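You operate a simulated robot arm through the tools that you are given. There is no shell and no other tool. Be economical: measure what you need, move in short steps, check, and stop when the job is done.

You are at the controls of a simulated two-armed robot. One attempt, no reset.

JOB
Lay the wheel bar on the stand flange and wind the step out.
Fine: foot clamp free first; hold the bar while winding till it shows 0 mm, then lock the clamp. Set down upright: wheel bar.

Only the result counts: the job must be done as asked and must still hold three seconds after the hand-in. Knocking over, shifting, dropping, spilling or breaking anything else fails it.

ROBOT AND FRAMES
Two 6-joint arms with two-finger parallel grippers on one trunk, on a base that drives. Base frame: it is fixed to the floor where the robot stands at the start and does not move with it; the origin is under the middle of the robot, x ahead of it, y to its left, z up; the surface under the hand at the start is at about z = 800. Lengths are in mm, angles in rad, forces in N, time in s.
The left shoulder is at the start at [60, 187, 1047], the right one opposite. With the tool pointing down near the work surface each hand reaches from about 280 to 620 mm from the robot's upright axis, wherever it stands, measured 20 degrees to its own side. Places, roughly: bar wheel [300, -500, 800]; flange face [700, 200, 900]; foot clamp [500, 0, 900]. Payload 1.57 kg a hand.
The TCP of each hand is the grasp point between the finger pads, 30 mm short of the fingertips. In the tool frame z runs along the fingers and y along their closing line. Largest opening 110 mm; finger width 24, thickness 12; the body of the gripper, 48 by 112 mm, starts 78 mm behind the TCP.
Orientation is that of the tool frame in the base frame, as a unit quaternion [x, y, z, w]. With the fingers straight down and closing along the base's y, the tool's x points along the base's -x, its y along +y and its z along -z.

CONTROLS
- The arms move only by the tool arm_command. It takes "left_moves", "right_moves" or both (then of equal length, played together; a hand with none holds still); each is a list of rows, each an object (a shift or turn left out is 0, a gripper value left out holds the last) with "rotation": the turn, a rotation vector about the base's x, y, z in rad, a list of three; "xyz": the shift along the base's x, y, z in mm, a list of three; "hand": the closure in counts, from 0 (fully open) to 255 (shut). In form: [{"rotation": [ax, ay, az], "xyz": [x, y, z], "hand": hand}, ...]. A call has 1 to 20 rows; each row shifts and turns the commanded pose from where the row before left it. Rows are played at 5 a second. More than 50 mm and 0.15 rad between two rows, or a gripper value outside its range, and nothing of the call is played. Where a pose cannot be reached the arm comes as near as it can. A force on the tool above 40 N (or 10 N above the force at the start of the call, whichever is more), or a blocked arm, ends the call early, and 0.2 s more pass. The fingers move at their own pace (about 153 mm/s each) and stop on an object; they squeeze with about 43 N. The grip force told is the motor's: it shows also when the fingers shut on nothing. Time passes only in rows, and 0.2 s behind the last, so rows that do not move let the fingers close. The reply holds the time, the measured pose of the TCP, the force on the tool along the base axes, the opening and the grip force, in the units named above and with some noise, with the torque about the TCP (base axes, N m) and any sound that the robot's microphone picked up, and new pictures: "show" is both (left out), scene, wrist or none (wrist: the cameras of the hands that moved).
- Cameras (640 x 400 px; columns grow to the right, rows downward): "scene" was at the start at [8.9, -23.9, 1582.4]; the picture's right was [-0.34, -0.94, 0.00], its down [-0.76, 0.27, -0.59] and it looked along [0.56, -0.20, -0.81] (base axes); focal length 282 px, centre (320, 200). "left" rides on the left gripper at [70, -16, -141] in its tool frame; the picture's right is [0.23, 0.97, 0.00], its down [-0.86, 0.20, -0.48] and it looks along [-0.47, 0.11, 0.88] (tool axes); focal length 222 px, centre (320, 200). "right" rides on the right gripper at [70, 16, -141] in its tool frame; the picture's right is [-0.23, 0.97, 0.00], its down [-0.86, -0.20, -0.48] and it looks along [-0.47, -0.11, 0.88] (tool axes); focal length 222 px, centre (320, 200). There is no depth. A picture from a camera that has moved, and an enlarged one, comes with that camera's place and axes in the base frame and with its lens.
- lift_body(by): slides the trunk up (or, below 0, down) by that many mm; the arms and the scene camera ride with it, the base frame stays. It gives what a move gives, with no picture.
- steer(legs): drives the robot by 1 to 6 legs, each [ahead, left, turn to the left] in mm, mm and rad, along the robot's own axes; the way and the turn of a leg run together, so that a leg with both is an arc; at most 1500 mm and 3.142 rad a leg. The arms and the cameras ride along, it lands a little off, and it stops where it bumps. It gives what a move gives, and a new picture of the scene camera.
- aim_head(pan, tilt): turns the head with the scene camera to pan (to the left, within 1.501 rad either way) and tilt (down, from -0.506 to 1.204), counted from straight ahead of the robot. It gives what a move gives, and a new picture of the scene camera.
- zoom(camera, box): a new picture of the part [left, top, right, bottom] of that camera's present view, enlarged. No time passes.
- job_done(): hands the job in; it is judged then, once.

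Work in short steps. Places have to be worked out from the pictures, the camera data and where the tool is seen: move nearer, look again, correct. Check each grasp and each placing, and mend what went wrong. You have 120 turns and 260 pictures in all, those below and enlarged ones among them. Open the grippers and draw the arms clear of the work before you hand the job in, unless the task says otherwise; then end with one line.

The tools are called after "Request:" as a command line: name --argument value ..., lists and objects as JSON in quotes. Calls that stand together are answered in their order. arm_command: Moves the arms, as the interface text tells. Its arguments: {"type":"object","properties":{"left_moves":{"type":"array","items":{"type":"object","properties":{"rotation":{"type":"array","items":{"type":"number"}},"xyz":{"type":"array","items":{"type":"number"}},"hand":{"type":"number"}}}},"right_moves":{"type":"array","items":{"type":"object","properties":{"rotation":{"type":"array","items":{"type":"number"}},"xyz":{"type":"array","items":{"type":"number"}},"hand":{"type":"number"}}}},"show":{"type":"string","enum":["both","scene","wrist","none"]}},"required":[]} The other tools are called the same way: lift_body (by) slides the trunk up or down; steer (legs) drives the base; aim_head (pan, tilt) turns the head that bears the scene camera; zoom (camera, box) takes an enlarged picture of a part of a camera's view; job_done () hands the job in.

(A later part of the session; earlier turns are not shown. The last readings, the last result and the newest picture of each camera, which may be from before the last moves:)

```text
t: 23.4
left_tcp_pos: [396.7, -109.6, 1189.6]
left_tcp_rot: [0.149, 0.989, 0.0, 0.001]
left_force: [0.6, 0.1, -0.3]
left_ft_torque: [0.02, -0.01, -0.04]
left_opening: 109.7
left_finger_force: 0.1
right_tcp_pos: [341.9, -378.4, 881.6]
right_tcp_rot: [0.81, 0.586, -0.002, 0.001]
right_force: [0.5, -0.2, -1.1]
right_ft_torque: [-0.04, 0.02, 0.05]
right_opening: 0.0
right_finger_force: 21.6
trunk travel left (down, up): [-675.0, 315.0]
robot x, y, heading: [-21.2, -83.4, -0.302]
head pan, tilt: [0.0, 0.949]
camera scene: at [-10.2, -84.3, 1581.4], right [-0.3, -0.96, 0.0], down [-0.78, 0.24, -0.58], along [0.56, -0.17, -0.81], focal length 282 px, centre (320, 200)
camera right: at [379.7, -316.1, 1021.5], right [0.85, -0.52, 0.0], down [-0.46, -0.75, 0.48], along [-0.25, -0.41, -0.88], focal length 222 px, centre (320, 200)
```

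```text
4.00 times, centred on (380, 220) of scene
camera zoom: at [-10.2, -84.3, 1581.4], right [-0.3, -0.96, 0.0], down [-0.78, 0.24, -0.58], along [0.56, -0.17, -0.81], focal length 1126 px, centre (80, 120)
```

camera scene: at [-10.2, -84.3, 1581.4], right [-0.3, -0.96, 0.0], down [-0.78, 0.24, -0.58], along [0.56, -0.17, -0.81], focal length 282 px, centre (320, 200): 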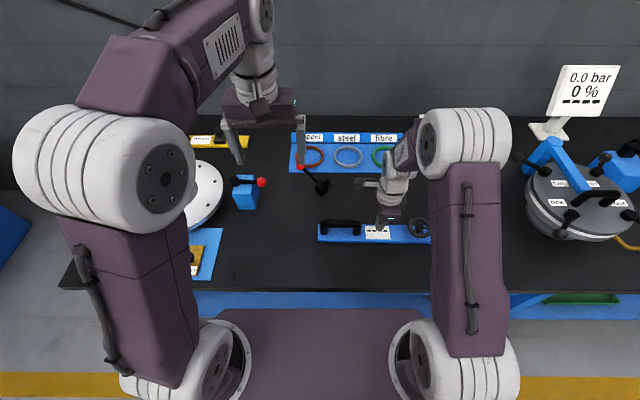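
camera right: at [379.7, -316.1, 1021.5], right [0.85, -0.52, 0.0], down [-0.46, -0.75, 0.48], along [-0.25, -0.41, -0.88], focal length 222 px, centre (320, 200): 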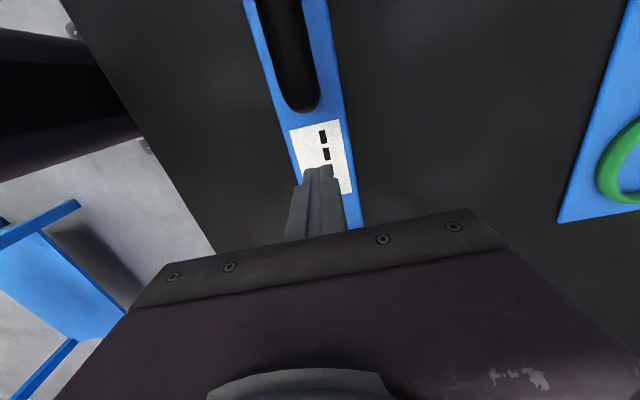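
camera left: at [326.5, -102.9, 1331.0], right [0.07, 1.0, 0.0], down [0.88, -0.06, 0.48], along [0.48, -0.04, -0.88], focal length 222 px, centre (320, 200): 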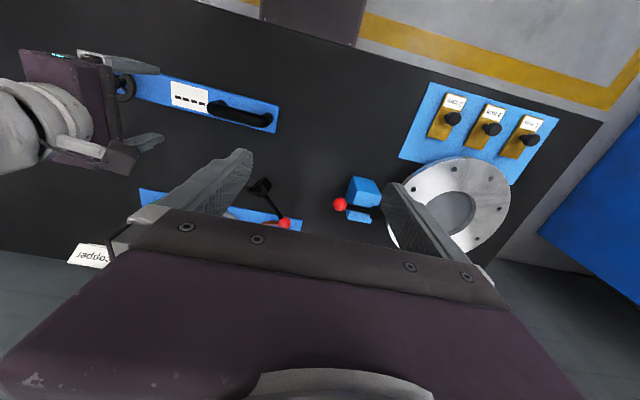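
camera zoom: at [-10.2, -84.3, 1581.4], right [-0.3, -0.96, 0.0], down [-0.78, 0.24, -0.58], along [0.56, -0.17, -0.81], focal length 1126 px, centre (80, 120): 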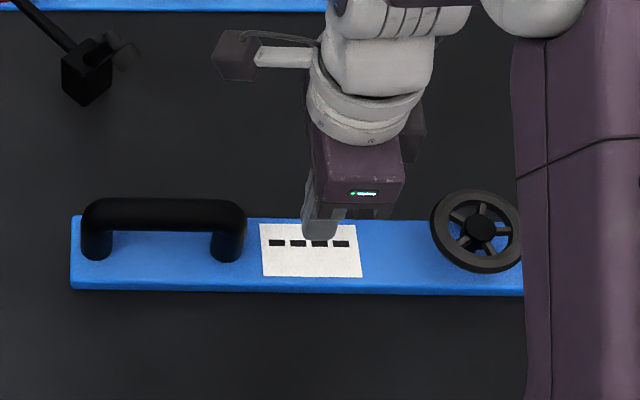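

The fingers slipped off and the bar stayed in place, so the tips bit too little of the thin bar. I'll retry, going down until the tips just touch the table, then lift very slowly.

Request:
arm_command --right_moves '[{"hand": 40}, {"hand": 40}, {"xyz": [0, 0, -25]}, {"xyz": [0, 0, -20]}, {"xyz": [0, 0, -4]}, {"xyz": [0, 0, -2]}, {"xyz": [0, 0, -2]}, {}]' --show "wrist"

```text
t: 25.2
left_tcp_pos: [397.7, -108.9, 1191.1]
left_tcp_rot: [0.15, 0.989, 0.0, 0.001]
left_force: [-0.6, -0.6, 0.5]
left_ft_torque: [0.02, 0.02, -0.02]
left_opening: 110.0
left_finger_force: 0.0
right_tcp_pos: [340.8, -379.7, 829.6]
right_tcp_rot: [0.81, 0.586, -0.002, 0.002]
right_force: [0.3, -0.1, 7.9]
right_ft_torque: [0.15, 0.31, 0.01]
right_opening: 92.7
right_finger_force: 0.0
trunk travel left (down, up): [-675.0, 315.0]
robot x, y, heading: [-18.9, -80.9, -0.304]
head pan, tilt: [0.0, 0.949]
camera right: at [379.3, -316.5, 969.2], right [0.85, -0.52, 0.0], down [-0.46, -0.75, 0.48], along [-0.25, -0.41, -0.88], focal length 222 px, centre (320, 200)
```

right: 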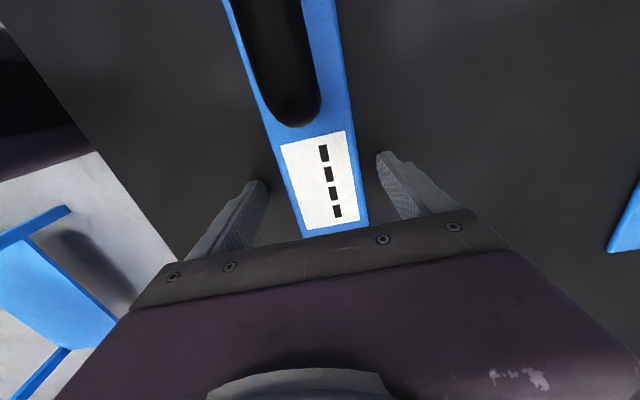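

The tips touch the table (8 N). I'll grip here and lift in small steps.

Request:
arm_command --right_moves '[{"xyz": [0, 0, 1], "hand": 255}, {"hand": 255}, {"hand": 255}, {"xyz": [0, 0, 1]}, {"xyz": [0, 0, 1]}, {"xyz": [0, 0, 1]}, {"xyz": [0, 0, 1]}]' --show "wrist"

```text
t: 26.8
left_tcp_pos: [397.2, -109.9, 1190.1]
left_tcp_rot: [0.149, 0.989, 0.0, 0.0]
left_force: [0.2, 0.4, -0.1]
left_ft_torque: [-0.01, 0.02, -0.01]
left_opening: 110.1
left_finger_force: 0.1
right_tcp_pos: [340.4, -379.3, 833.6]
right_tcp_rot: [0.81, 0.586, -0.002, 0.002]
right_force: [-0.1, -0.8, -7.9]
right_ft_torque: [0.0, 0.0, 0.0]
right_opening: 59.7
right_finger_force: 43.3
trunk travel left (down, up): [-675.0, 315.0]
robot x, y, heading: [-22.0, -78.8, -0.298]
head pan, tilt: [0.0, 0.949]
camera right: at [380.0, -317.0, 973.0], right [0.85, -0.52, 0.0], down [-0.46, -0.75, 0.48], along [-0.25, -0.41, -0.88], focal length 222 px, centre (320, 200)
```

right: 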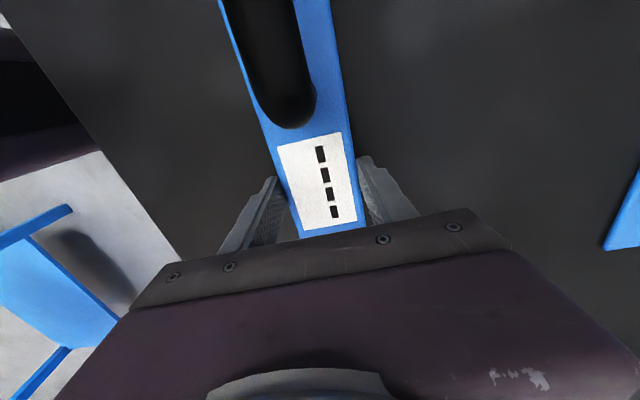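

It now carries 7.9 N with almost no torque. I'll lift a little further and check.

Request:
arm_command --right_moves '[{"xyz": [0, 0, 2]}, {"xyz": [0, 0, 3]}, {"xyz": [0, 0, 5]}, {}]' --show "scene"

Request:
zoom --camera "scene" --box '[300, 180, 460, 260]'

```text
t: 27.8
left_tcp_pos: [397.7, -109.1, 1189.9]
left_tcp_rot: [0.15, 0.989, 0.0, -0.001]
left_force: [0.6, -0.8, 0.3]
left_ft_torque: [0.01, -0.02, -0.03]
left_opening: 110.2
left_finger_force: 0.1
right_tcp_pos: [340.3, -377.9, 843.6]
right_tcp_rot: [0.81, 0.587, -0.002, 0.0]
right_force: [-0.5, -0.2, -8.6]
right_ft_torque: [0.01, -0.02, 0.03]
right_opening: 59.8
right_finger_force: 42.6
trunk travel left (down, up): [-675.0, 315.0]
robot x, y, heading: [-21.4, -82.0, -0.301]
head pan, tilt: [0.0, 0.949]
camera scene: at [-9.3, -84.8, 1581.4], right [-0.3, -0.96, 0.0], down [-0.78, 0.24, -0.58], along [0.56, -0.17, -0.81], focal length 282 px, centre (320, 200)
```

scene: 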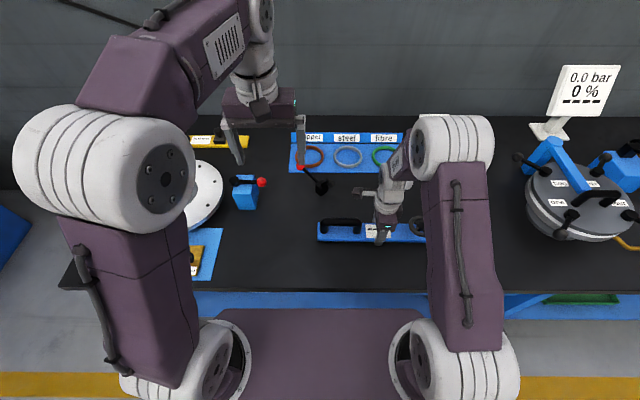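

```text
4.00 times, centred on (380, 220) of scene
camera zoom: at [-9.3, -84.8, 1581.4], right [-0.3, -0.96, 0.0], down [-0.78, 0.24, -0.58], along [0.56, -0.17, -0.81], focal length 1126 px, centre (80, 120)
```

zoom: 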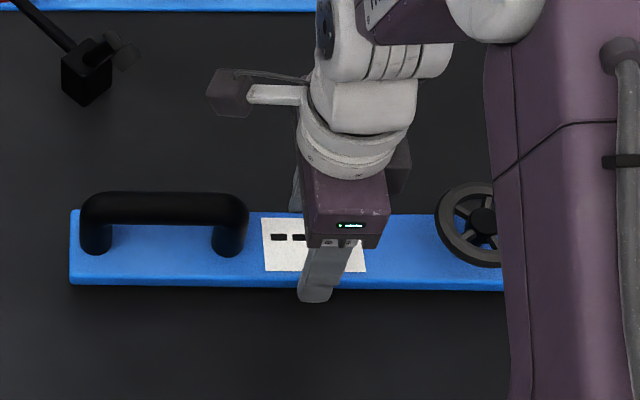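

The bar is lifted level (8.6 N ≈ 0.88 kg). I'll raise it well clear before driving.

Request:
arm_command --right_moves '[{"xyz": [0, 0, 12]}, {"xyz": [0, 0, 20]}, {"xyz": [0, 0, 20]}, {"xyz": [0, 0, 20]}, {"xyz": [0, 0, 20]}, {"xyz": [0, 0, 20]}, {"xyz": [0, 0, 20]}, {"xyz": [0, 0, 12]}, {}]' --show "wrist"

```text
t: 29.8
left_tcp_pos: [397.8, -109.8, 1189.2]
left_tcp_rot: [0.149, 0.989, 0.0, -0.001]
left_force: [0.1, 0.4, -0.5]
left_ft_torque: [-0.05, 0.0, -0.01]
left_opening: 110.1
left_finger_force: 0.0
right_tcp_pos: [339.5, -378.9, 987.4]
right_tcp_rot: [0.81, 0.587, -0.002, 0.001]
right_force: [-0.4, -1.0, -7.8]
right_ft_torque: [0.0, -0.04, -0.01]
right_opening: 59.8
right_finger_force: 43.3
trunk travel left (down, up): [-675.0, 315.0]
robot x, y, heading: [-20.1, -85.1, -0.303]
head pan, tilt: [0.0, 0.949]
camera right: at [380.4, -317.2, 1127.2], right [0.85, -0.52, 0.0], down [-0.46, -0.75, 0.48], along [-0.25, -0.41, -0.88], focal length 222 px, centre (320, 200)
```

right: 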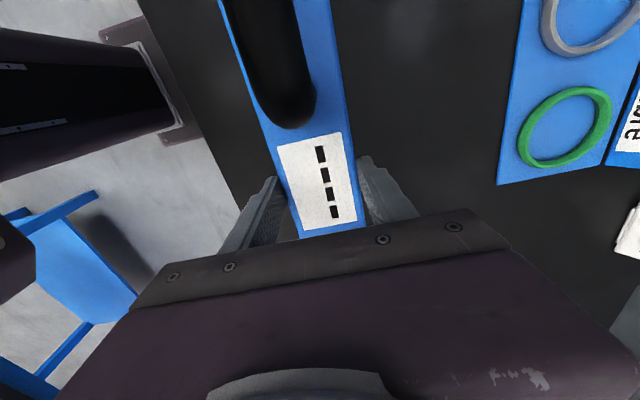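

The grip is steady. I'll drive left in two stretches, a short one first.

Request:
steer --legs '[[0, 60, 0]]'

Request:
steer --legs '[[0, 150, 0], [0, 150, 0], [0, 155, 0]]'

```text
t: 30.8
left_tcp_pos: [414.2, -54.6, 1189.4]
left_tcp_rot: [0.15, 0.989, 0.001, 0.0]
left_force: [0.0, -0.9, 0.0]
left_ft_torque: [-0.01, 0.0, -0.05]
left_opening: 109.8
left_finger_force: 0.0
right_tcp_pos: [359.4, -323.6, 986.8]
right_tcp_rot: [0.81, 0.587, -0.001, 0.001]
right_force: [0.2, -0.1, -7.2]
right_ft_torque: [-0.03, -0.04, -0.01]
right_opening: 59.6
right_finger_force: 43.0
trunk travel left (down, up): [-675.0, 315.0]
robot x, y, heading: [-4.6, -24.6, -0.298]
head pan, tilt: [0.0, 0.949]
camera scene: at [7.4, -30.9, 1581.4], right [-0.3, -0.95, 0.0], down [-0.78, 0.24, -0.58], along [0.56, -0.17, -0.81], focal length 282 px, centre (320, 200)
```

scene: 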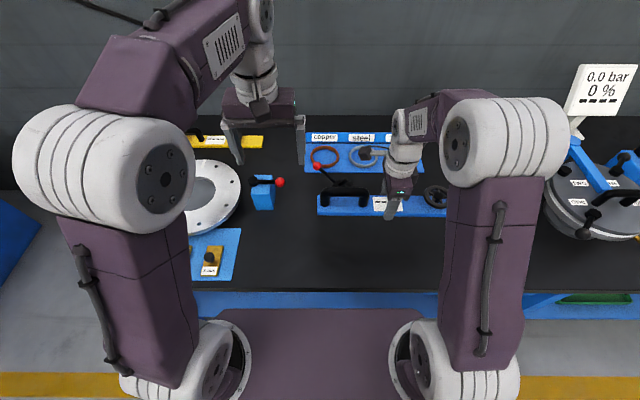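

```text
t: 34.1
left_tcp_pos: [550.2, 374.8, 1189.5]
left_tcp_rot: [0.152, 0.988, 0.002, -0.001]
left_force: [0.3, -0.3, 0.0]
left_ft_torque: [0.03, -0.04, 0.0]
left_opening: 110.0
left_finger_force: 0.1
right_tcp_pos: [492.8, 105.8, 987.0]
right_tcp_rot: [0.811, 0.584, -0.002, 0.001]
right_force: [0.6, 0.2, -7.2]
right_ft_torque: [0.02, -0.01, -0.02]
right_opening: 59.7
right_finger_force: 43.7
trunk travel left (down, up): [-675.0, 315.0]
robot x, y, heading: [132.8, 407.0, -0.303]
head pan, tilt: [0.0, 0.949]
camera scene: at [143.0, 400.4, 1581.4], right [-0.3, -0.95, 0.0], down [-0.78, 0.25, -0.58], along [0.56, -0.17, -0.81], focal length 282 px, centre (320, 200)
```

scene: 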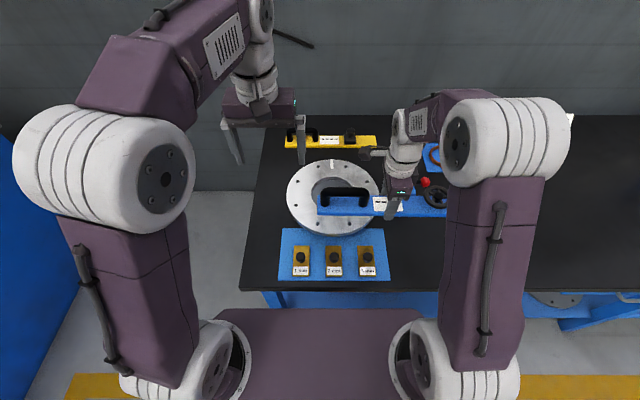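

Still held securely. I'll zoom on the flange to refine its centre.

Request:
zoom --camera "scene" --box '[260, 120, 460, 250]'

Request:
zoom --camera "left" --box '[0, 0, 640, 400]'

```text
3.08 times, centred on (360, 185) of scene
camera zoom: at [143.0, 400.4, 1581.4], right [-0.3, -0.95, 0.0], down [-0.78, 0.25, -0.58], along [0.56, -0.17, -0.81], focal length 866 px, centre (197, 246)
```

zoom: 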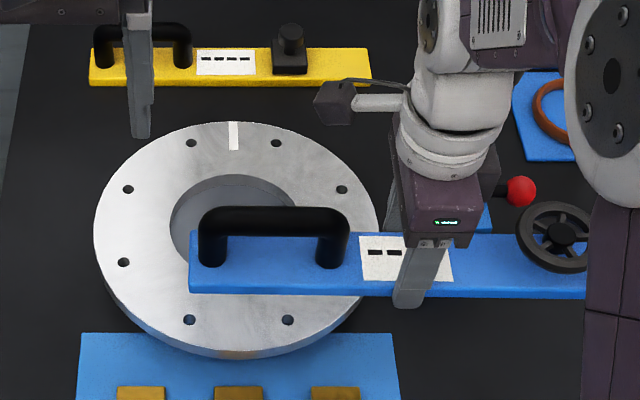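

```text
1.00 times, centred on (320, 200) of left (not enlarged: the box is as wide or as high as the picture)
camera zoom: at [478.9, 379.6, 1331.1], right [0.08, 1.0, 0.0], down [0.88, -0.07, 0.48], along [0.48, -0.03, -0.88], focal length 222 px, centre (320, 200)
```

zoom: 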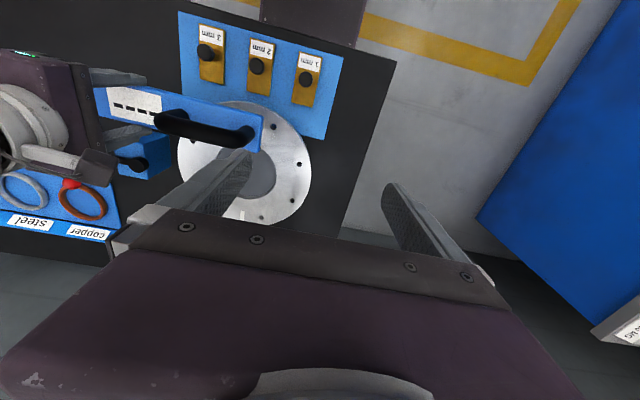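

Flange centre is about [648, 200, ~852]. Laid straight, the bar's right end would nearly touch the clamp block, so I'll turn it about -0.4 rad (wheel end toward me) and carry it over the flange.

Request:
arm_command --right_moves '[{"xyz": [26, 16, 0], "rotation": [0, 0, -0.065]}, {"xyz": [26, 16, 0], "rotation": [0, 0, -0.065]}, {"xyz": [26, 16, 0], "rotation": [0, 0, -0.065]}, {"xyz": [26, 16, 0], "rotation": [0, 0, -0.065]}, {"xyz": [26, 16, 0], "rotation": [0, 0, -0.065]}, {"xyz": [27, 16, 0], "rotation": [0, 0, -0.065]}, {}]'

Request:
zoom --camera "scene" --box '[260, 120, 460, 250]'

```text
t: 35.7
left_tcp_pos: [550.6, 376.4, 1189.6]
left_tcp_rot: [0.152, 0.988, 0.0, 0.0]
left_force: [0.3, 0.3, -0.1]
left_ft_torque: [0.02, 0.0, 0.04]
left_opening: 110.1
left_finger_force: 0.1
right_tcp_pos: [649.0, 200.5, 987.2]
right_tcp_rot: [0.909, 0.417, -0.003, 0.0]
right_force: [0.0, -0.4, -6.2]
right_ft_torque: [0.0, -0.03, 0.04]
right_opening: 59.8
right_finger_force: 42.6
trunk travel left (down, up): [-675.0, 315.0]
robot x, y, heading: [133.0, 406.6, -0.306]
head pan, tilt: [0.0, 0.949]
camera scene: at [143.2, 402.7, 1581.4], right [-0.3, -0.95, 0.0], down [-0.78, 0.24, -0.58], along [0.56, -0.17, -0.81], focal length 282 px, centre (320, 200)
camera right: at [708.1, 243.7, 1125.6], right [0.59, -0.81, 0.0], down [-0.71, -0.51, 0.48], along [-0.39, -0.28, -0.87], focal length 222 px, centre (320, 200)
```

scene: 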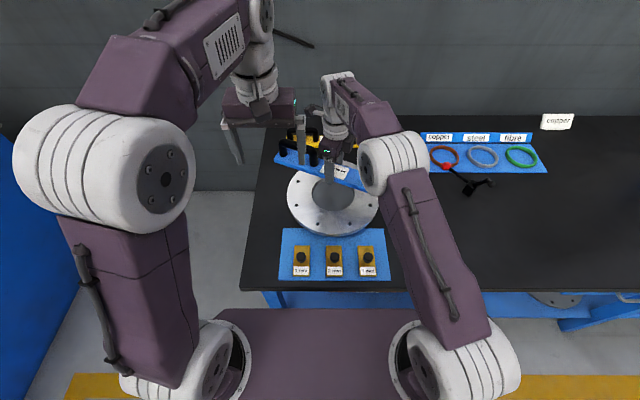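
right: 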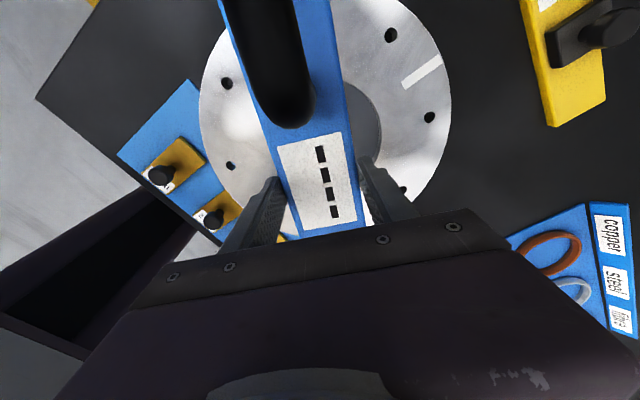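

```text
3.08 times, centred on (360, 185) of scene
camera zoom: at [143.2, 402.7, 1581.4], right [-0.3, -0.95, 0.0], down [-0.78, 0.24, -0.58], along [0.56, -0.17, -0.81], focal length 866 px, centre (197, 246)
```

zoom: 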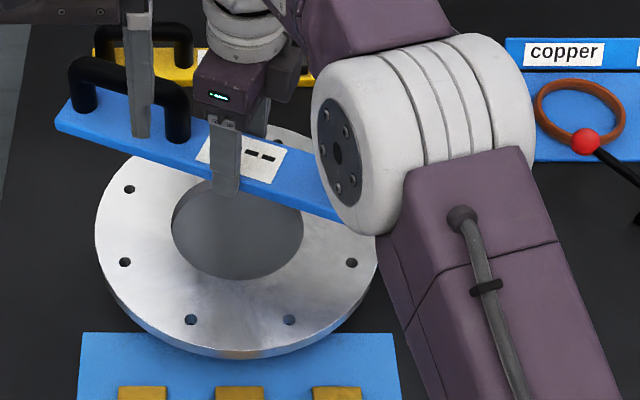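

Intersecting the bolt-hole diagonals from two views gives the flange centre at about [656.5, 200.5, 858]. I'll centre the bar with an 8 mm bias away from the clamp and lower it to just above the face.

Request:
arm_command --right_moves '[{"xyz": [5, 1, -20]}, {"xyz": [4.5, 1.4, -25]}, {"xyz": [0, 0, -20]}, {"xyz": [0, 0, -10]}, {}]'

Request:
zoom --camera "scene" --box '[260, 120, 460, 250]'

```text
t: 36.9
left_tcp_pos: [550.3, 376.9, 1189.7]
left_tcp_rot: [0.152, 0.988, 0.0, 0.0]
left_force: [0.1, 0.8, -0.9]
left_ft_torque: [0.02, 0.0, 0.04]
left_opening: 109.8
left_finger_force: 0.1
right_tcp_pos: [658.9, 205.8, 912.5]
right_tcp_rot: [0.909, 0.417, -0.003, 0.002]
right_force: [0.3, 0.2, -6.8]
right_ft_torque: [0.02, 0.03, 0.01]
right_opening: 59.5
right_finger_force: 43.6
trunk travel left (down, up): [-675.0, 315.0]
robot x, y, heading: [131.7, 404.9, -0.304]
head pan, tilt: [0.0, 0.949]
camera scene: at [143.9, 403.2, 1581.4], right [-0.3, -0.95, 0.0], down [-0.78, 0.24, -0.58], along [0.55, -0.17, -0.81], focal length 282 px, centre (320, 200)
camera right: at [718.1, 247.8, 1051.8], right [0.59, -0.81, 0.0], down [-0.71, -0.52, 0.48], along [-0.39, -0.29, -0.88], focal length 222 px, centre (320, 200)
```

scene: 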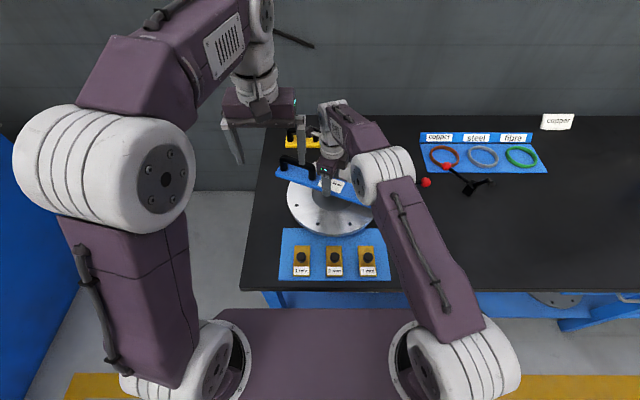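
right: 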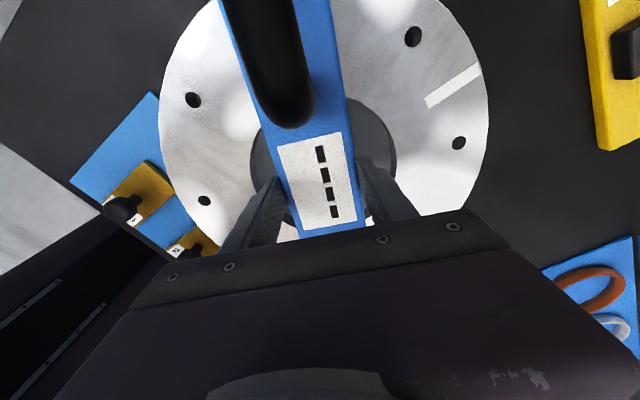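

```text
3.08 times, centred on (360, 185) of scene
camera zoom: at [143.9, 403.2, 1581.4], right [-0.3, -0.95, 0.0], down [-0.78, 0.24, -0.58], along [0.55, -0.17, -0.81], focal length 866 px, centre (197, 246)
```

zoom: 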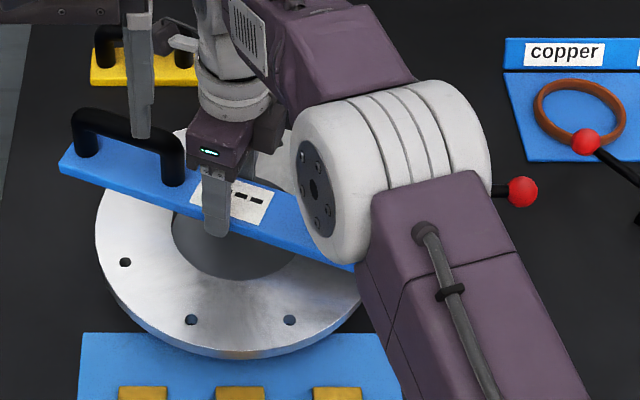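

The bar looks centred about 24 mm above the face. I'll lower in small steps until contact.

Request:
arm_command --right_moves '[{"xyz": [0, 0, -8]}, {"xyz": [0, 0, -6]}, {"xyz": [0, 0, -4]}, {"xyz": [0, 0, -2]}, {}]' --show "none"

```text
t: 38.1
left_tcp_pos: [550.4, 377.4, 1190.4]
left_tcp_rot: [0.153, 0.988, 0.0, -0.001]
left_force: [-0.3, 0.1, 0.0]
left_ft_torque: [0.0, 0.0, 0.04]
left_opening: 109.9
left_finger_force: 0.0
right_tcp_pos: [660.3, 207.4, 892.7]
right_tcp_rot: [0.909, 0.416, -0.002, 0.001]
right_force: [-0.5, 0.2, -7.5]
right_ft_torque: [-0.01, -0.01, -0.01]
right_opening: 59.6
right_finger_force: 42.8
trunk travel left (down, up): [-675.0, 315.0]
robot x, y, heading: [127.4, 406.7, -0.303]
head pan, tilt: [0.0, 0.949]
```

Request:
arm_command --right_moves '[{"xyz": [0, 0, -1.5]}, {"xyz": [0, 0, -1.5]}, {"xyz": [0, 0, -1.5]}, {}]' --show "wrist"

```text
t: 39.1
left_tcp_pos: [549.8, 375.6, 1190.2]
left_tcp_rot: [0.153, 0.988, -0.001, -0.001]
left_force: [-0.6, 0.5, -0.4]
left_ft_torque: [0.01, 0.01, 0.0]
left_opening: 109.8
left_finger_force: 0.0
right_tcp_pos: [660.9, 204.9, 889.0]
right_tcp_rot: [0.909, 0.416, -0.004, 0.0]
right_force: [0.1, 0.0, -7.9]
right_ft_torque: [-0.02, -0.03, 0.02]
right_opening: 59.8
right_finger_force: 42.9
trunk travel left (down, up): [-675.0, 315.0]
robot x, y, heading: [129.4, 405.8, -0.313]
head pan, tilt: [0.0, 0.949]
camera right: at [719.7, 248.8, 1026.8], right [0.59, -0.81, 0.0], down [-0.71, -0.52, 0.48], along [-0.39, -0.29, -0.88], focal length 222 px, centre (320, 200)
```

right: 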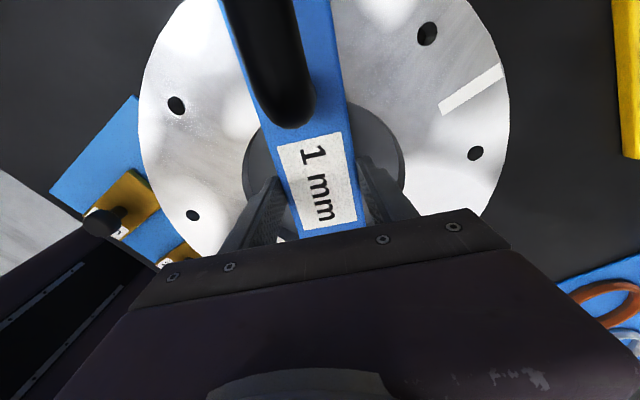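

The display has woken up and shows 1 mm. I'll lower the last bit until the weight rests on the flange.

Request:
arm_command --right_moves '[{"xyz": [0, 0, -1]}, {"xyz": [0, 0, -1]}, {"xyz": [0, 0, -1]}, {}]' --show "wrist"

Request:
zoom --camera "right" --box '[250, 100, 390, 240]'

```text
t: 40.1
left_tcp_pos: [550.6, 377.4, 1190.1]
left_tcp_rot: [0.153, 0.988, 0.0, -0.001]
left_force: [0.9, -0.4, -0.4]
left_ft_torque: [0.0, 0.01, 0.02]
left_opening: 110.0
left_finger_force: 0.1
right_tcp_pos: [660.2, 205.4, 884.8]
right_tcp_rot: [0.909, 0.416, -0.002, 0.001]
right_force: [0.3, 0.5, -7.1]
right_ft_torque: [0.09, -0.08, -0.01]
right_opening: 59.7
right_finger_force: 43.0
trunk travel left (down, up): [-675.0, 315.0]
robot x, y, heading: [131.8, 405.9, -0.305]
head pan, tilt: [0.0, 0.949]
camera right: at [719.4, 248.9, 1024.5], right [0.59, -0.81, 0.0], down [-0.71, -0.52, 0.48], along [-0.39, -0.29, -0.88], focal length 222 px, centre (320, 200)
```

right: 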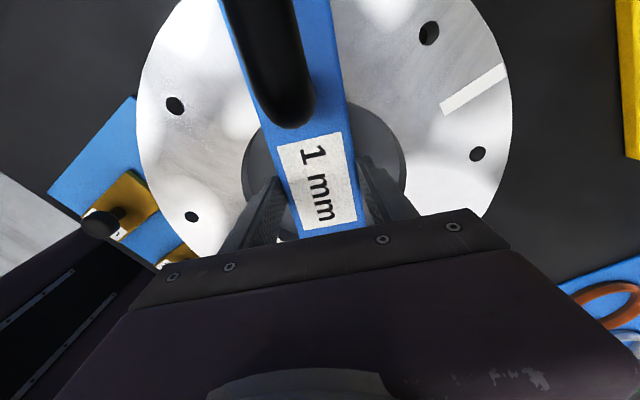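

```text
2.86 times, centred on (320, 170) of right
camera zoom: at [719.4, 248.9, 1024.5], right [0.59, -0.81, 0.0], down [-0.71, -0.52, 0.48], along [-0.39, -0.29, -0.88], focal length 635 px, centre (320, 286)
```

zoom: 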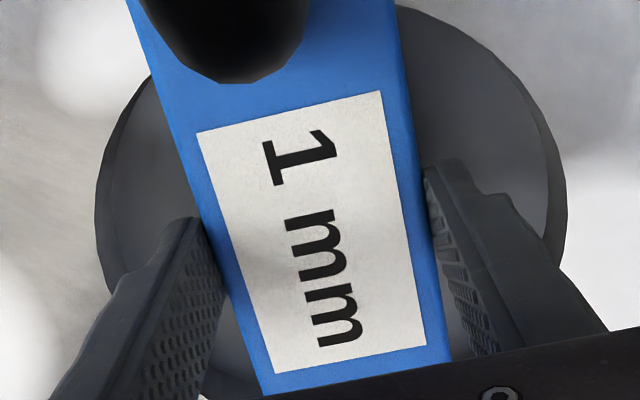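

Torque just appeared, so the bar is about to touch. I'll lower further in 1 mm steps.

Request:
arm_command --right_moves '[{"xyz": [0, 0, -1]}, {"xyz": [0, 0, -1]}, {}]' --show "none"

```text
t: 40.9
left_tcp_pos: [550.4, 377.8, 1191.4]
left_tcp_rot: [0.153, 0.988, 0.0, -0.001]
left_force: [-0.2, 0.4, -0.8]
left_ft_torque: [0.0, 0.01, 0.0]
left_opening: 110.0
left_finger_force: 0.1
right_tcp_pos: [659.3, 205.9, 885.0]
right_tcp_rot: [0.909, 0.416, -0.001, 0.003]
right_force: [2.8, -3.5, 12.0]
right_ft_torque: [-0.52, 1.0, 0.04]
right_opening: 59.7
right_finger_force: 42.4
trunk travel left (down, up): [-675.0, 315.0]
robot x, y, heading: [129.1, 404.2, -0.304]
head pan, tilt: [0.0, 0.949]
```

The bar is resting on the face (upward force 12 N). I'll relax the press, open the right hand and withdraw upward.

Request:
arm_command --right_moves '[{"xyz": [0, 0, 1]}, {}, {"hand": 60}, {"hand": 60}, {"xyz": [0, 0, 20]}, {"xyz": [0, 0, 40]}, {"xyz": [0, 0, 40]}, {"xyz": [-20, -10, 30]}, {"xyz": [-30, -30, 20]}, {"xyz": [-30, -40, 0]}, {"xyz": [-30, -40, 0]}]' --show "both"

Request:
zoom --camera "scene" --box '[260, 120, 460, 250]'

```text
t: 43.3
left_tcp_pos: [547.9, 375.5, 1191.0]
left_tcp_rot: [0.152, 0.988, 0.001, 0.0]
left_force: [-0.2, -0.1, -0.1]
left_ft_torque: [0.04, 0.02, 0.02]
left_opening: 110.0
left_finger_force: 0.0
right_tcp_pos: [546.8, 86.1, 1036.6]
right_tcp_rot: [0.909, 0.417, -0.001, 0.0]
right_force: [0.3, -0.8, 0.4]
right_ft_torque: [0.03, -0.01, 0.0]
right_opening: 84.1
right_finger_force: 0.0
trunk travel left (down, up): [-675.0, 315.0]
robot x, y, heading: [133.4, 402.5, -0.304]
head pan, tilt: [0.0, 0.949]
camera scene: at [141.2, 402.2, 1581.4], right [-0.3, -0.95, 0.0], down [-0.78, 0.24, -0.58], along [0.56, -0.17, -0.81], focal length 282 px, centre (320, 200)
camera right: at [605.7, 128.2, 1174.9], right [0.59, -0.81, 0.0], down [-0.71, -0.52, 0.48], along [-0.39, -0.29, -0.88], focal length 222 px, centre (320, 200)
```

scene: 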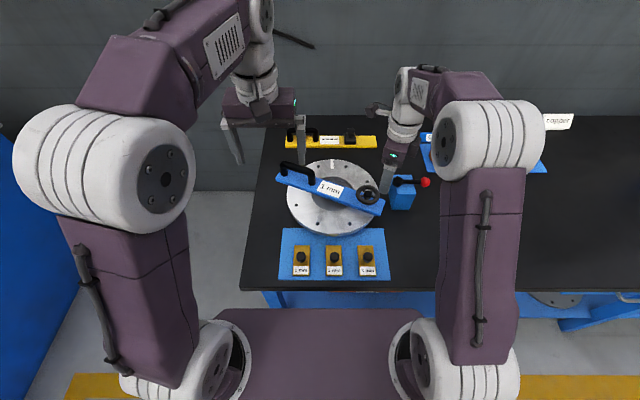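
right: 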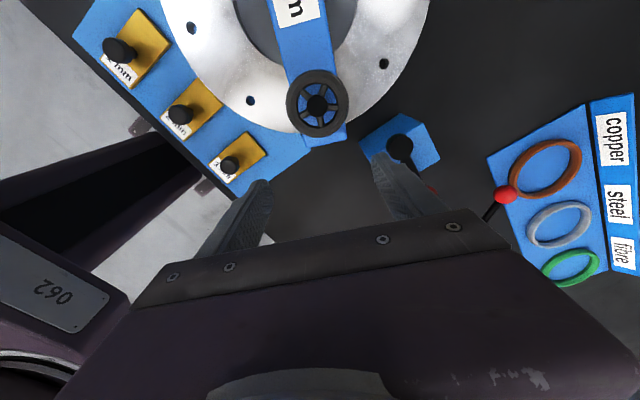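

```text
3.08 times, centred on (360, 185) of scene
camera zoom: at [141.2, 402.2, 1581.4], right [-0.3, -0.95, 0.0], down [-0.78, 0.24, -0.58], along [0.56, -0.17, -0.81], focal length 866 px, centre (197, 246)
```

zoom: 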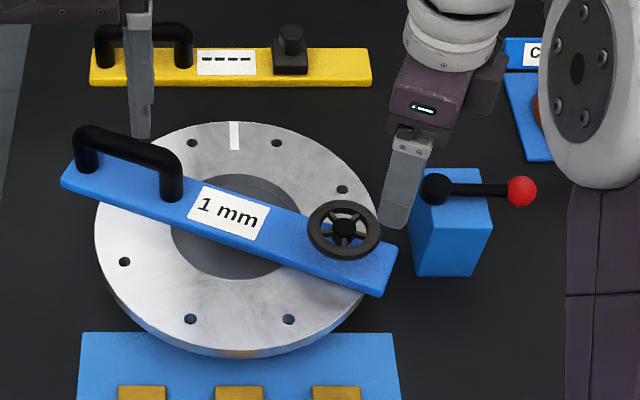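

The bar lies flat on the flange, showing 1 mm, with the handle centre near [735, 295]. I'll drive 100 mm to the right so the left arm reaches the handle and the right arm the wheel.

Request:
steer --legs '[[0, -100, 0]]'

Request:
zoom --camera "scene" --box '[210, 110, 410, 250]'

```text
t: 44.5
left_tcp_pos: [519.7, 280.0, 1190.2]
left_tcp_rot: [0.151, 0.989, -0.001, -0.001]
left_force: [-0.2, 0.4, -0.5]
left_ft_torque: [0.01, 0.01, -0.02]
left_opening: 109.8
left_finger_force: 0.0
right_tcp_pos: [517.5, -8.7, 1035.7]
right_tcp_rot: [0.909, 0.417, -0.003, 0.001]
right_force: [0.5, 0.0, -0.3]
right_ft_torque: [-0.02, 0.0, -0.01]
right_opening: 84.2
right_finger_force: 0.0
trunk travel left (down, up): [-675.0, 315.0]
robot x, y, heading: [103.1, 309.8, -0.304]
head pan, tilt: [0.0, 0.949]
camera scene: at [112.6, 307.1, 1581.4], right [-0.3, -0.95, 0.0], down [-0.78, 0.24, -0.58], along [0.56, -0.17, -0.81], focal length 282 px, centre (320, 200)
```

scene: 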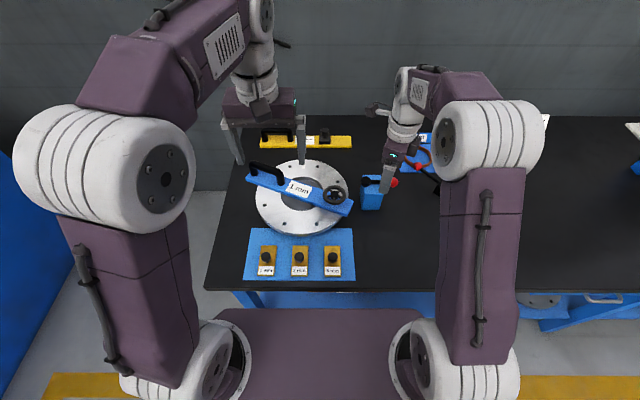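

```text
2.86 times, centred on (310, 180) of scene
camera zoom: at [112.6, 307.1, 1581.4], right [-0.3, -0.95, 0.0], down [-0.78, 0.24, -0.58], along [0.56, -0.17, -0.81], focal length 804 px, centre (349, 257)
```

zoom: 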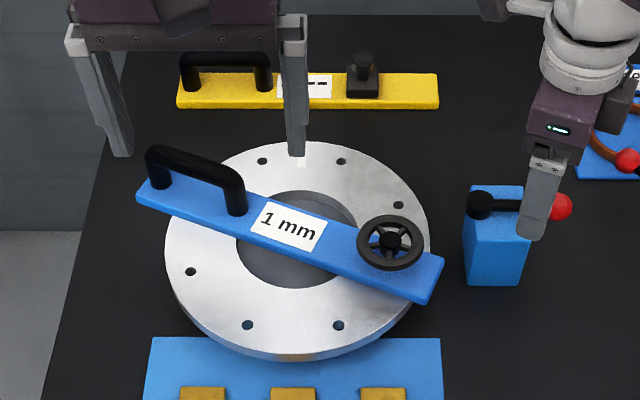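

I'll move the left hand above the handle, turned so the fingers close across it.

Request:
arm_command --left_moves '[{"xyz": [20.8, 0.7, -10], "rotation": [0, 0, 0.1166], "hand": 100}, {"xyz": [20.8, 0.7, -15], "rotation": [0, 0, 0.1166]}, {"xyz": [20.8, 0.7, -15], "rotation": [0, 0, 0.1166]}, {"xyz": [20.8, 0.7, -20], "rotation": [0, 0, 0.1166]}, {"xyz": [20.8, 0.7, -20], "rotation": [0, 0, 0.1166]}, {"xyz": [20.8, 0.7, -20], "rotation": [0, 0, 0.1166]}, {"xyz": [20.8, 0.7, -20], "rotation": [0, 0, 0.1166]}, {"xyz": [20.8, 0.7, -20], "rotation": [0, 0, 0.1166]}, {"xyz": [20.8, 0.7, -20], "rotation": [0, 0, 0.1166]}, {"xyz": [20.8, 0.7, -10], "rotation": [0, 0, 0.1166]}]'

Request:
zoom --camera "scene" --box '[210, 110, 410, 250]'

```text
t: 46.7
left_tcp_pos: [713.9, 294.4, 1015.9]
left_tcp_rot: [-0.418, 0.908, 0.001, 0.0]
left_force: [0.1, 1.0, -0.6]
left_ft_torque: [0.01, -0.01, -0.02]
left_opening: 66.8
left_finger_force: 0.1
left hand out of reach, approached as far as the arm can: row 10
right_tcp_pos: [518.6, -8.9, 1037.1]
right_tcp_rot: [0.909, 0.417, -0.003, 0.001]
right_force: [0.0, -0.3, -1.1]
right_ft_torque: [0.0, -0.01, -0.01]
right_opening: 84.1
right_finger_force: 0.1
trunk travel left (down, up): [-675.0, 315.0]
robot x, y, heading: [98.0, 310.0, -0.304]
head pan, tilt: [0.0, 0.949]
camera scene: at [112.3, 307.1, 1581.4], right [-0.3, -0.95, 0.0], down [-0.78, 0.24, -0.58], along [0.56, -0.17, -0.81], focal length 282 px, centre (320, 200)
camera left: at [680.4, 230.5, 1156.4], right [-0.89, 0.46, 0.0], down [0.4, 0.78, 0.48], along [0.22, 0.43, -0.88], focal length 222 px, centre (320, 200)
```

scene: 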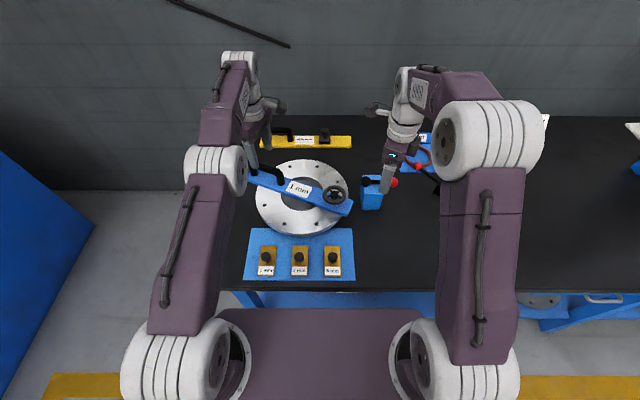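
left: 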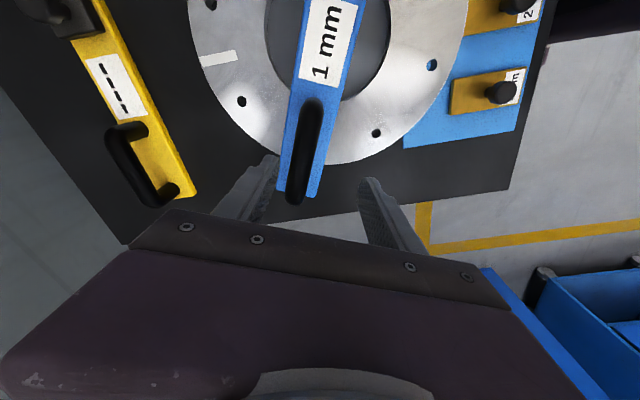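

```text
2.86 times, centred on (310, 180) of scene
camera zoom: at [112.3, 307.1, 1581.4], right [-0.3, -0.95, 0.0], down [-0.78, 0.24, -0.58], along [0.56, -0.17, -0.81], focal length 804 px, centre (349, 257)
```

zoom: 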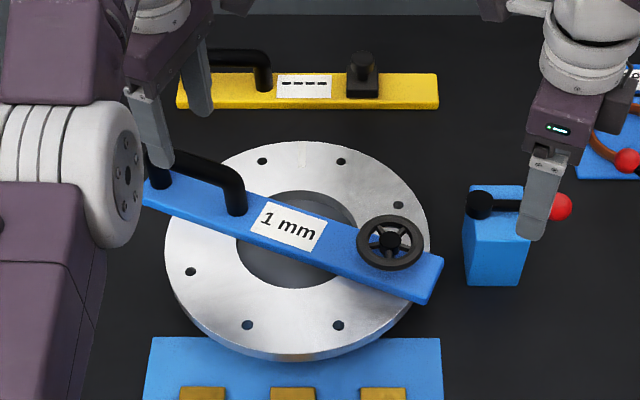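

The left arm hit its reach limit at [714, 294]. The handle runs from about [698, 254] to [763, 329], so I'll take its nearer part around [711, 269]. Moving there and down part of the way.

Request:
arm_command --left_moves '[{"xyz": [-3, -15, 0]}, {"xyz": [0, -10, -15]}, {"xyz": [0, 0, -20]}]' --show "both"

Request:
zoom --camera "scene" --box '[210, 110, 410, 250]'

```text
t: 47.5
left_tcp_pos: [705.6, 269.5, 979.0]
left_tcp_rot: [-0.419, 0.908, 0.0, 0.0]
left_force: [-0.4, 0.7, -0.9]
left_ft_torque: [0.03, 0.02, -0.02]
left_opening: 66.8
left_finger_force: 0.1
left hand out of reach, approached as far as the arm can: row 2
right_tcp_pos: [518.0, -8.9, 1035.0]
right_tcp_rot: [0.908, 0.418, -0.002, 0.001]
right_force: [-0.2, 0.2, 0.5]
right_ft_torque: [-0.03, 0.05, -0.04]
right_opening: 84.0
right_finger_force: 0.0
trunk travel left (down, up): [-675.0, 315.0]
robot x, y, heading: [100.6, 310.8, -0.306]
head pan, tilt: [0.0, 0.949]
camera scene: at [113.4, 306.9, 1581.4], right [-0.3, -0.95, 0.0], down [-0.78, 0.24, -0.58], along [0.56, -0.17, -0.81], focal length 282 px, centre (320, 200)
camera left: at [673.5, 206.4, 1119.9], right [-0.89, 0.46, 0.0], down [0.41, 0.78, 0.48], along [0.22, 0.42, -0.88], focal length 222 px, centre (320, 200)
```

scene: 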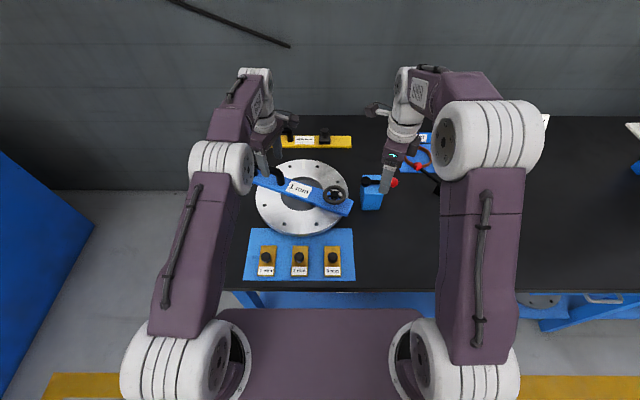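
left: 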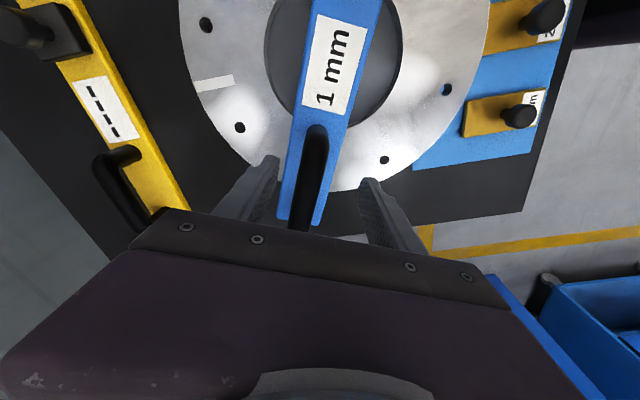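

```text
2.86 times, centred on (310, 180) of scene
camera zoom: at [113.4, 306.9, 1581.4], right [-0.3, -0.95, 0.0], down [-0.78, 0.24, -0.58], along [0.56, -0.17, -0.81], focal length 804 px, centre (349, 257)
```

zoom: 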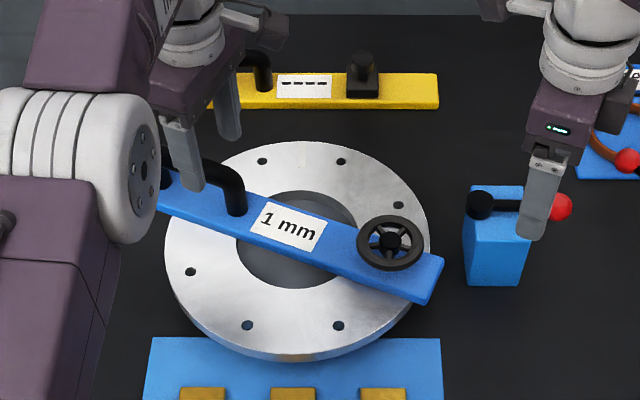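

The handle lies about 8 mm off the tool axis. I'll correct sideways and descend to tube height.

Request:
arm_command --left_moves '[{"xyz": [3, -4, -10]}, {"xyz": [2, -3, -20]}, {"xyz": [0, 0, -18]}]' --show "wrist"

Request:
zoom --camera "left" --box '[220, 100, 420, 260]'

Request:
zoom --camera "scene" --box '[230, 140, 370, 230]'

```text
t: 48.3
left_tcp_pos: [709.8, 262.6, 932.0]
left_tcp_rot: [-0.418, 0.908, 0.0, 0.0]
left_force: [-0.4, -0.2, 0.2]
left_ft_torque: [0.0, 0.01, 0.03]
left_opening: 66.8
left_finger_force: 0.0
right_tcp_pos: [517.6, -9.3, 1035.1]
right_tcp_rot: [0.909, 0.417, -0.002, 0.001]
right_force: [-0.3, -0.3, 0.9]
right_ft_torque: [0.01, -0.01, -0.04]
right_opening: 84.3
right_finger_force: 0.1
trunk travel left (down, up): [-675.0, 315.0]
robot x, y, heading: [103.1, 312.9, -0.301]
head pan, tilt: [0.0, 0.949]
camera left: at [677.4, 199.1, 1073.1], right [-0.89, 0.46, 0.0], down [0.4, 0.78, 0.48], along [0.22, 0.42, -0.88], focal length 222 px, centre (320, 200)
```

left: 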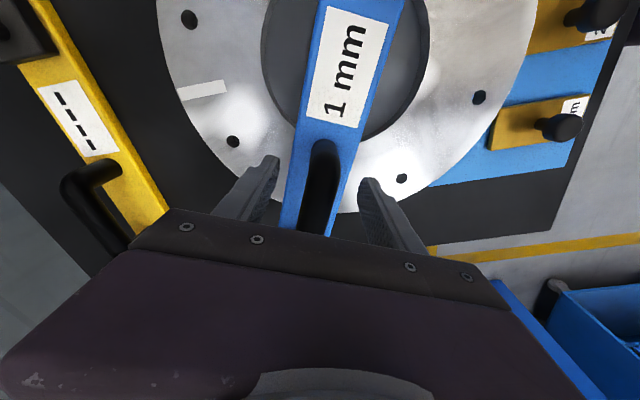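

```text
2.50 times, centred on (320, 180) of left
camera zoom: at [677.4, 199.1, 1073.1], right [-0.89, 0.46, 0.0], down [0.4, 0.78, 0.48], along [0.22, 0.42, -0.88], focal length 555 px, centre (320, 250)
```

zoom: 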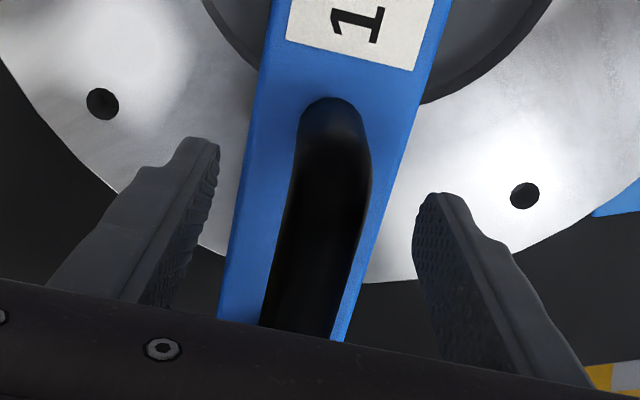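

```text
4.44 times, centred on (300, 185) of scene
camera zoom: at [112.4, 306.8, 1581.4], right [-0.3, -0.95, 0.0], down [-0.78, 0.24, -0.58], along [0.56, -0.17, -0.81], focal length 1251 px, centre (409, 267)
```

zoom: 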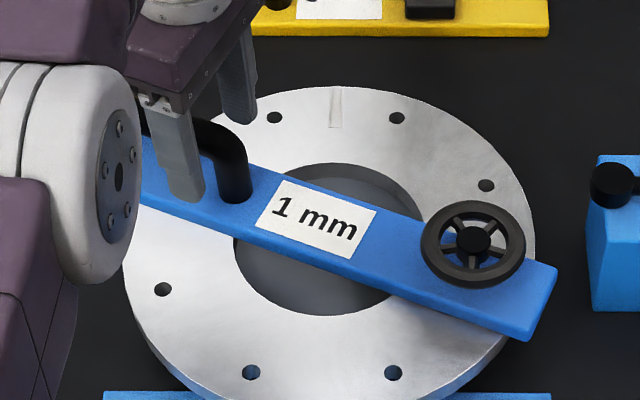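

The tube and its near leg are centred between the fingers. I'll lower 8 mm and close on the handle.

Request:
arm_command --left_moves '[{"xyz": [3, 3, -8]}, {"hand": 180}, {"hand": 255}, {"hand": 255}]' --show "wrist"

Request:
zoom --camera "scene" --box '[230, 140, 370, 230]'

```text
t: 49.3
left_tcp_pos: [713.3, 265.2, 923.9]
left_tcp_rot: [-0.417, 0.909, -0.001, 0.0]
left_force: [-0.4, 1.6, 1.2]
left_ft_torque: [0.15, -0.21, -0.13]
left_opening: 25.0
left_finger_force: 37.0
right_tcp_pos: [517.7, -10.3, 1034.6]
right_tcp_rot: [0.909, 0.417, -0.002, 0.001]
right_force: [-0.4, -0.1, -0.6]
right_ft_torque: [0.01, 0.01, 0.0]
right_opening: 84.1
right_finger_force: 0.0
trunk travel left (down, up): [-675.0, 315.0]
robot x, y, heading: [102.5, 311.1, -0.308]
head pan, tilt: [0.0, 0.949]
camera left: at [680.8, 202.6, 1065.3], right [-0.89, 0.46, 0.0], down [0.41, 0.78, 0.48], along [0.22, 0.42, -0.88], focal length 222 px, centre (320, 200)
```

left: 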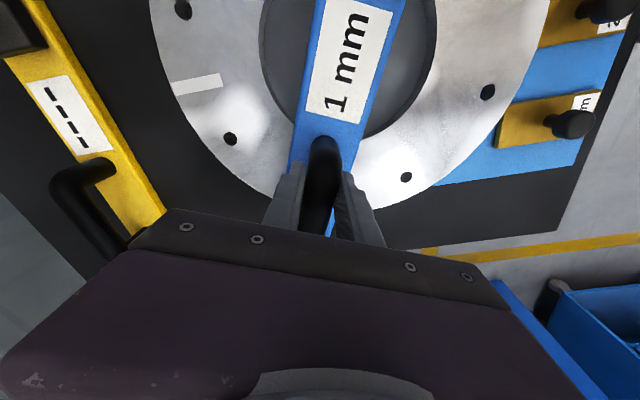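

```text
4.44 times, centred on (300, 185) of scene
camera zoom: at [112.8, 307.0, 1581.4], right [-0.3, -0.95, 0.0], down [-0.78, 0.24, -0.58], along [0.56, -0.17, -0.81], focal length 1251 px, centre (409, 267)
```

zoom: 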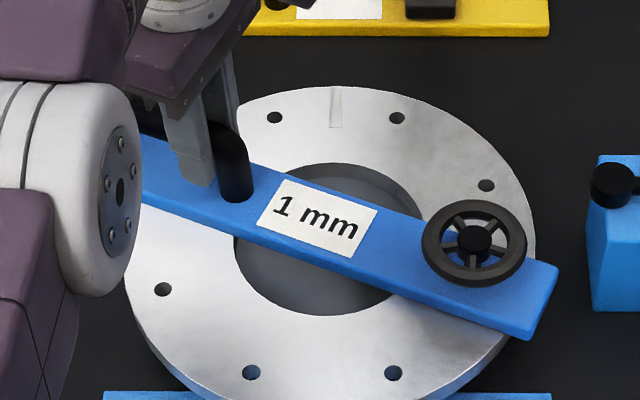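

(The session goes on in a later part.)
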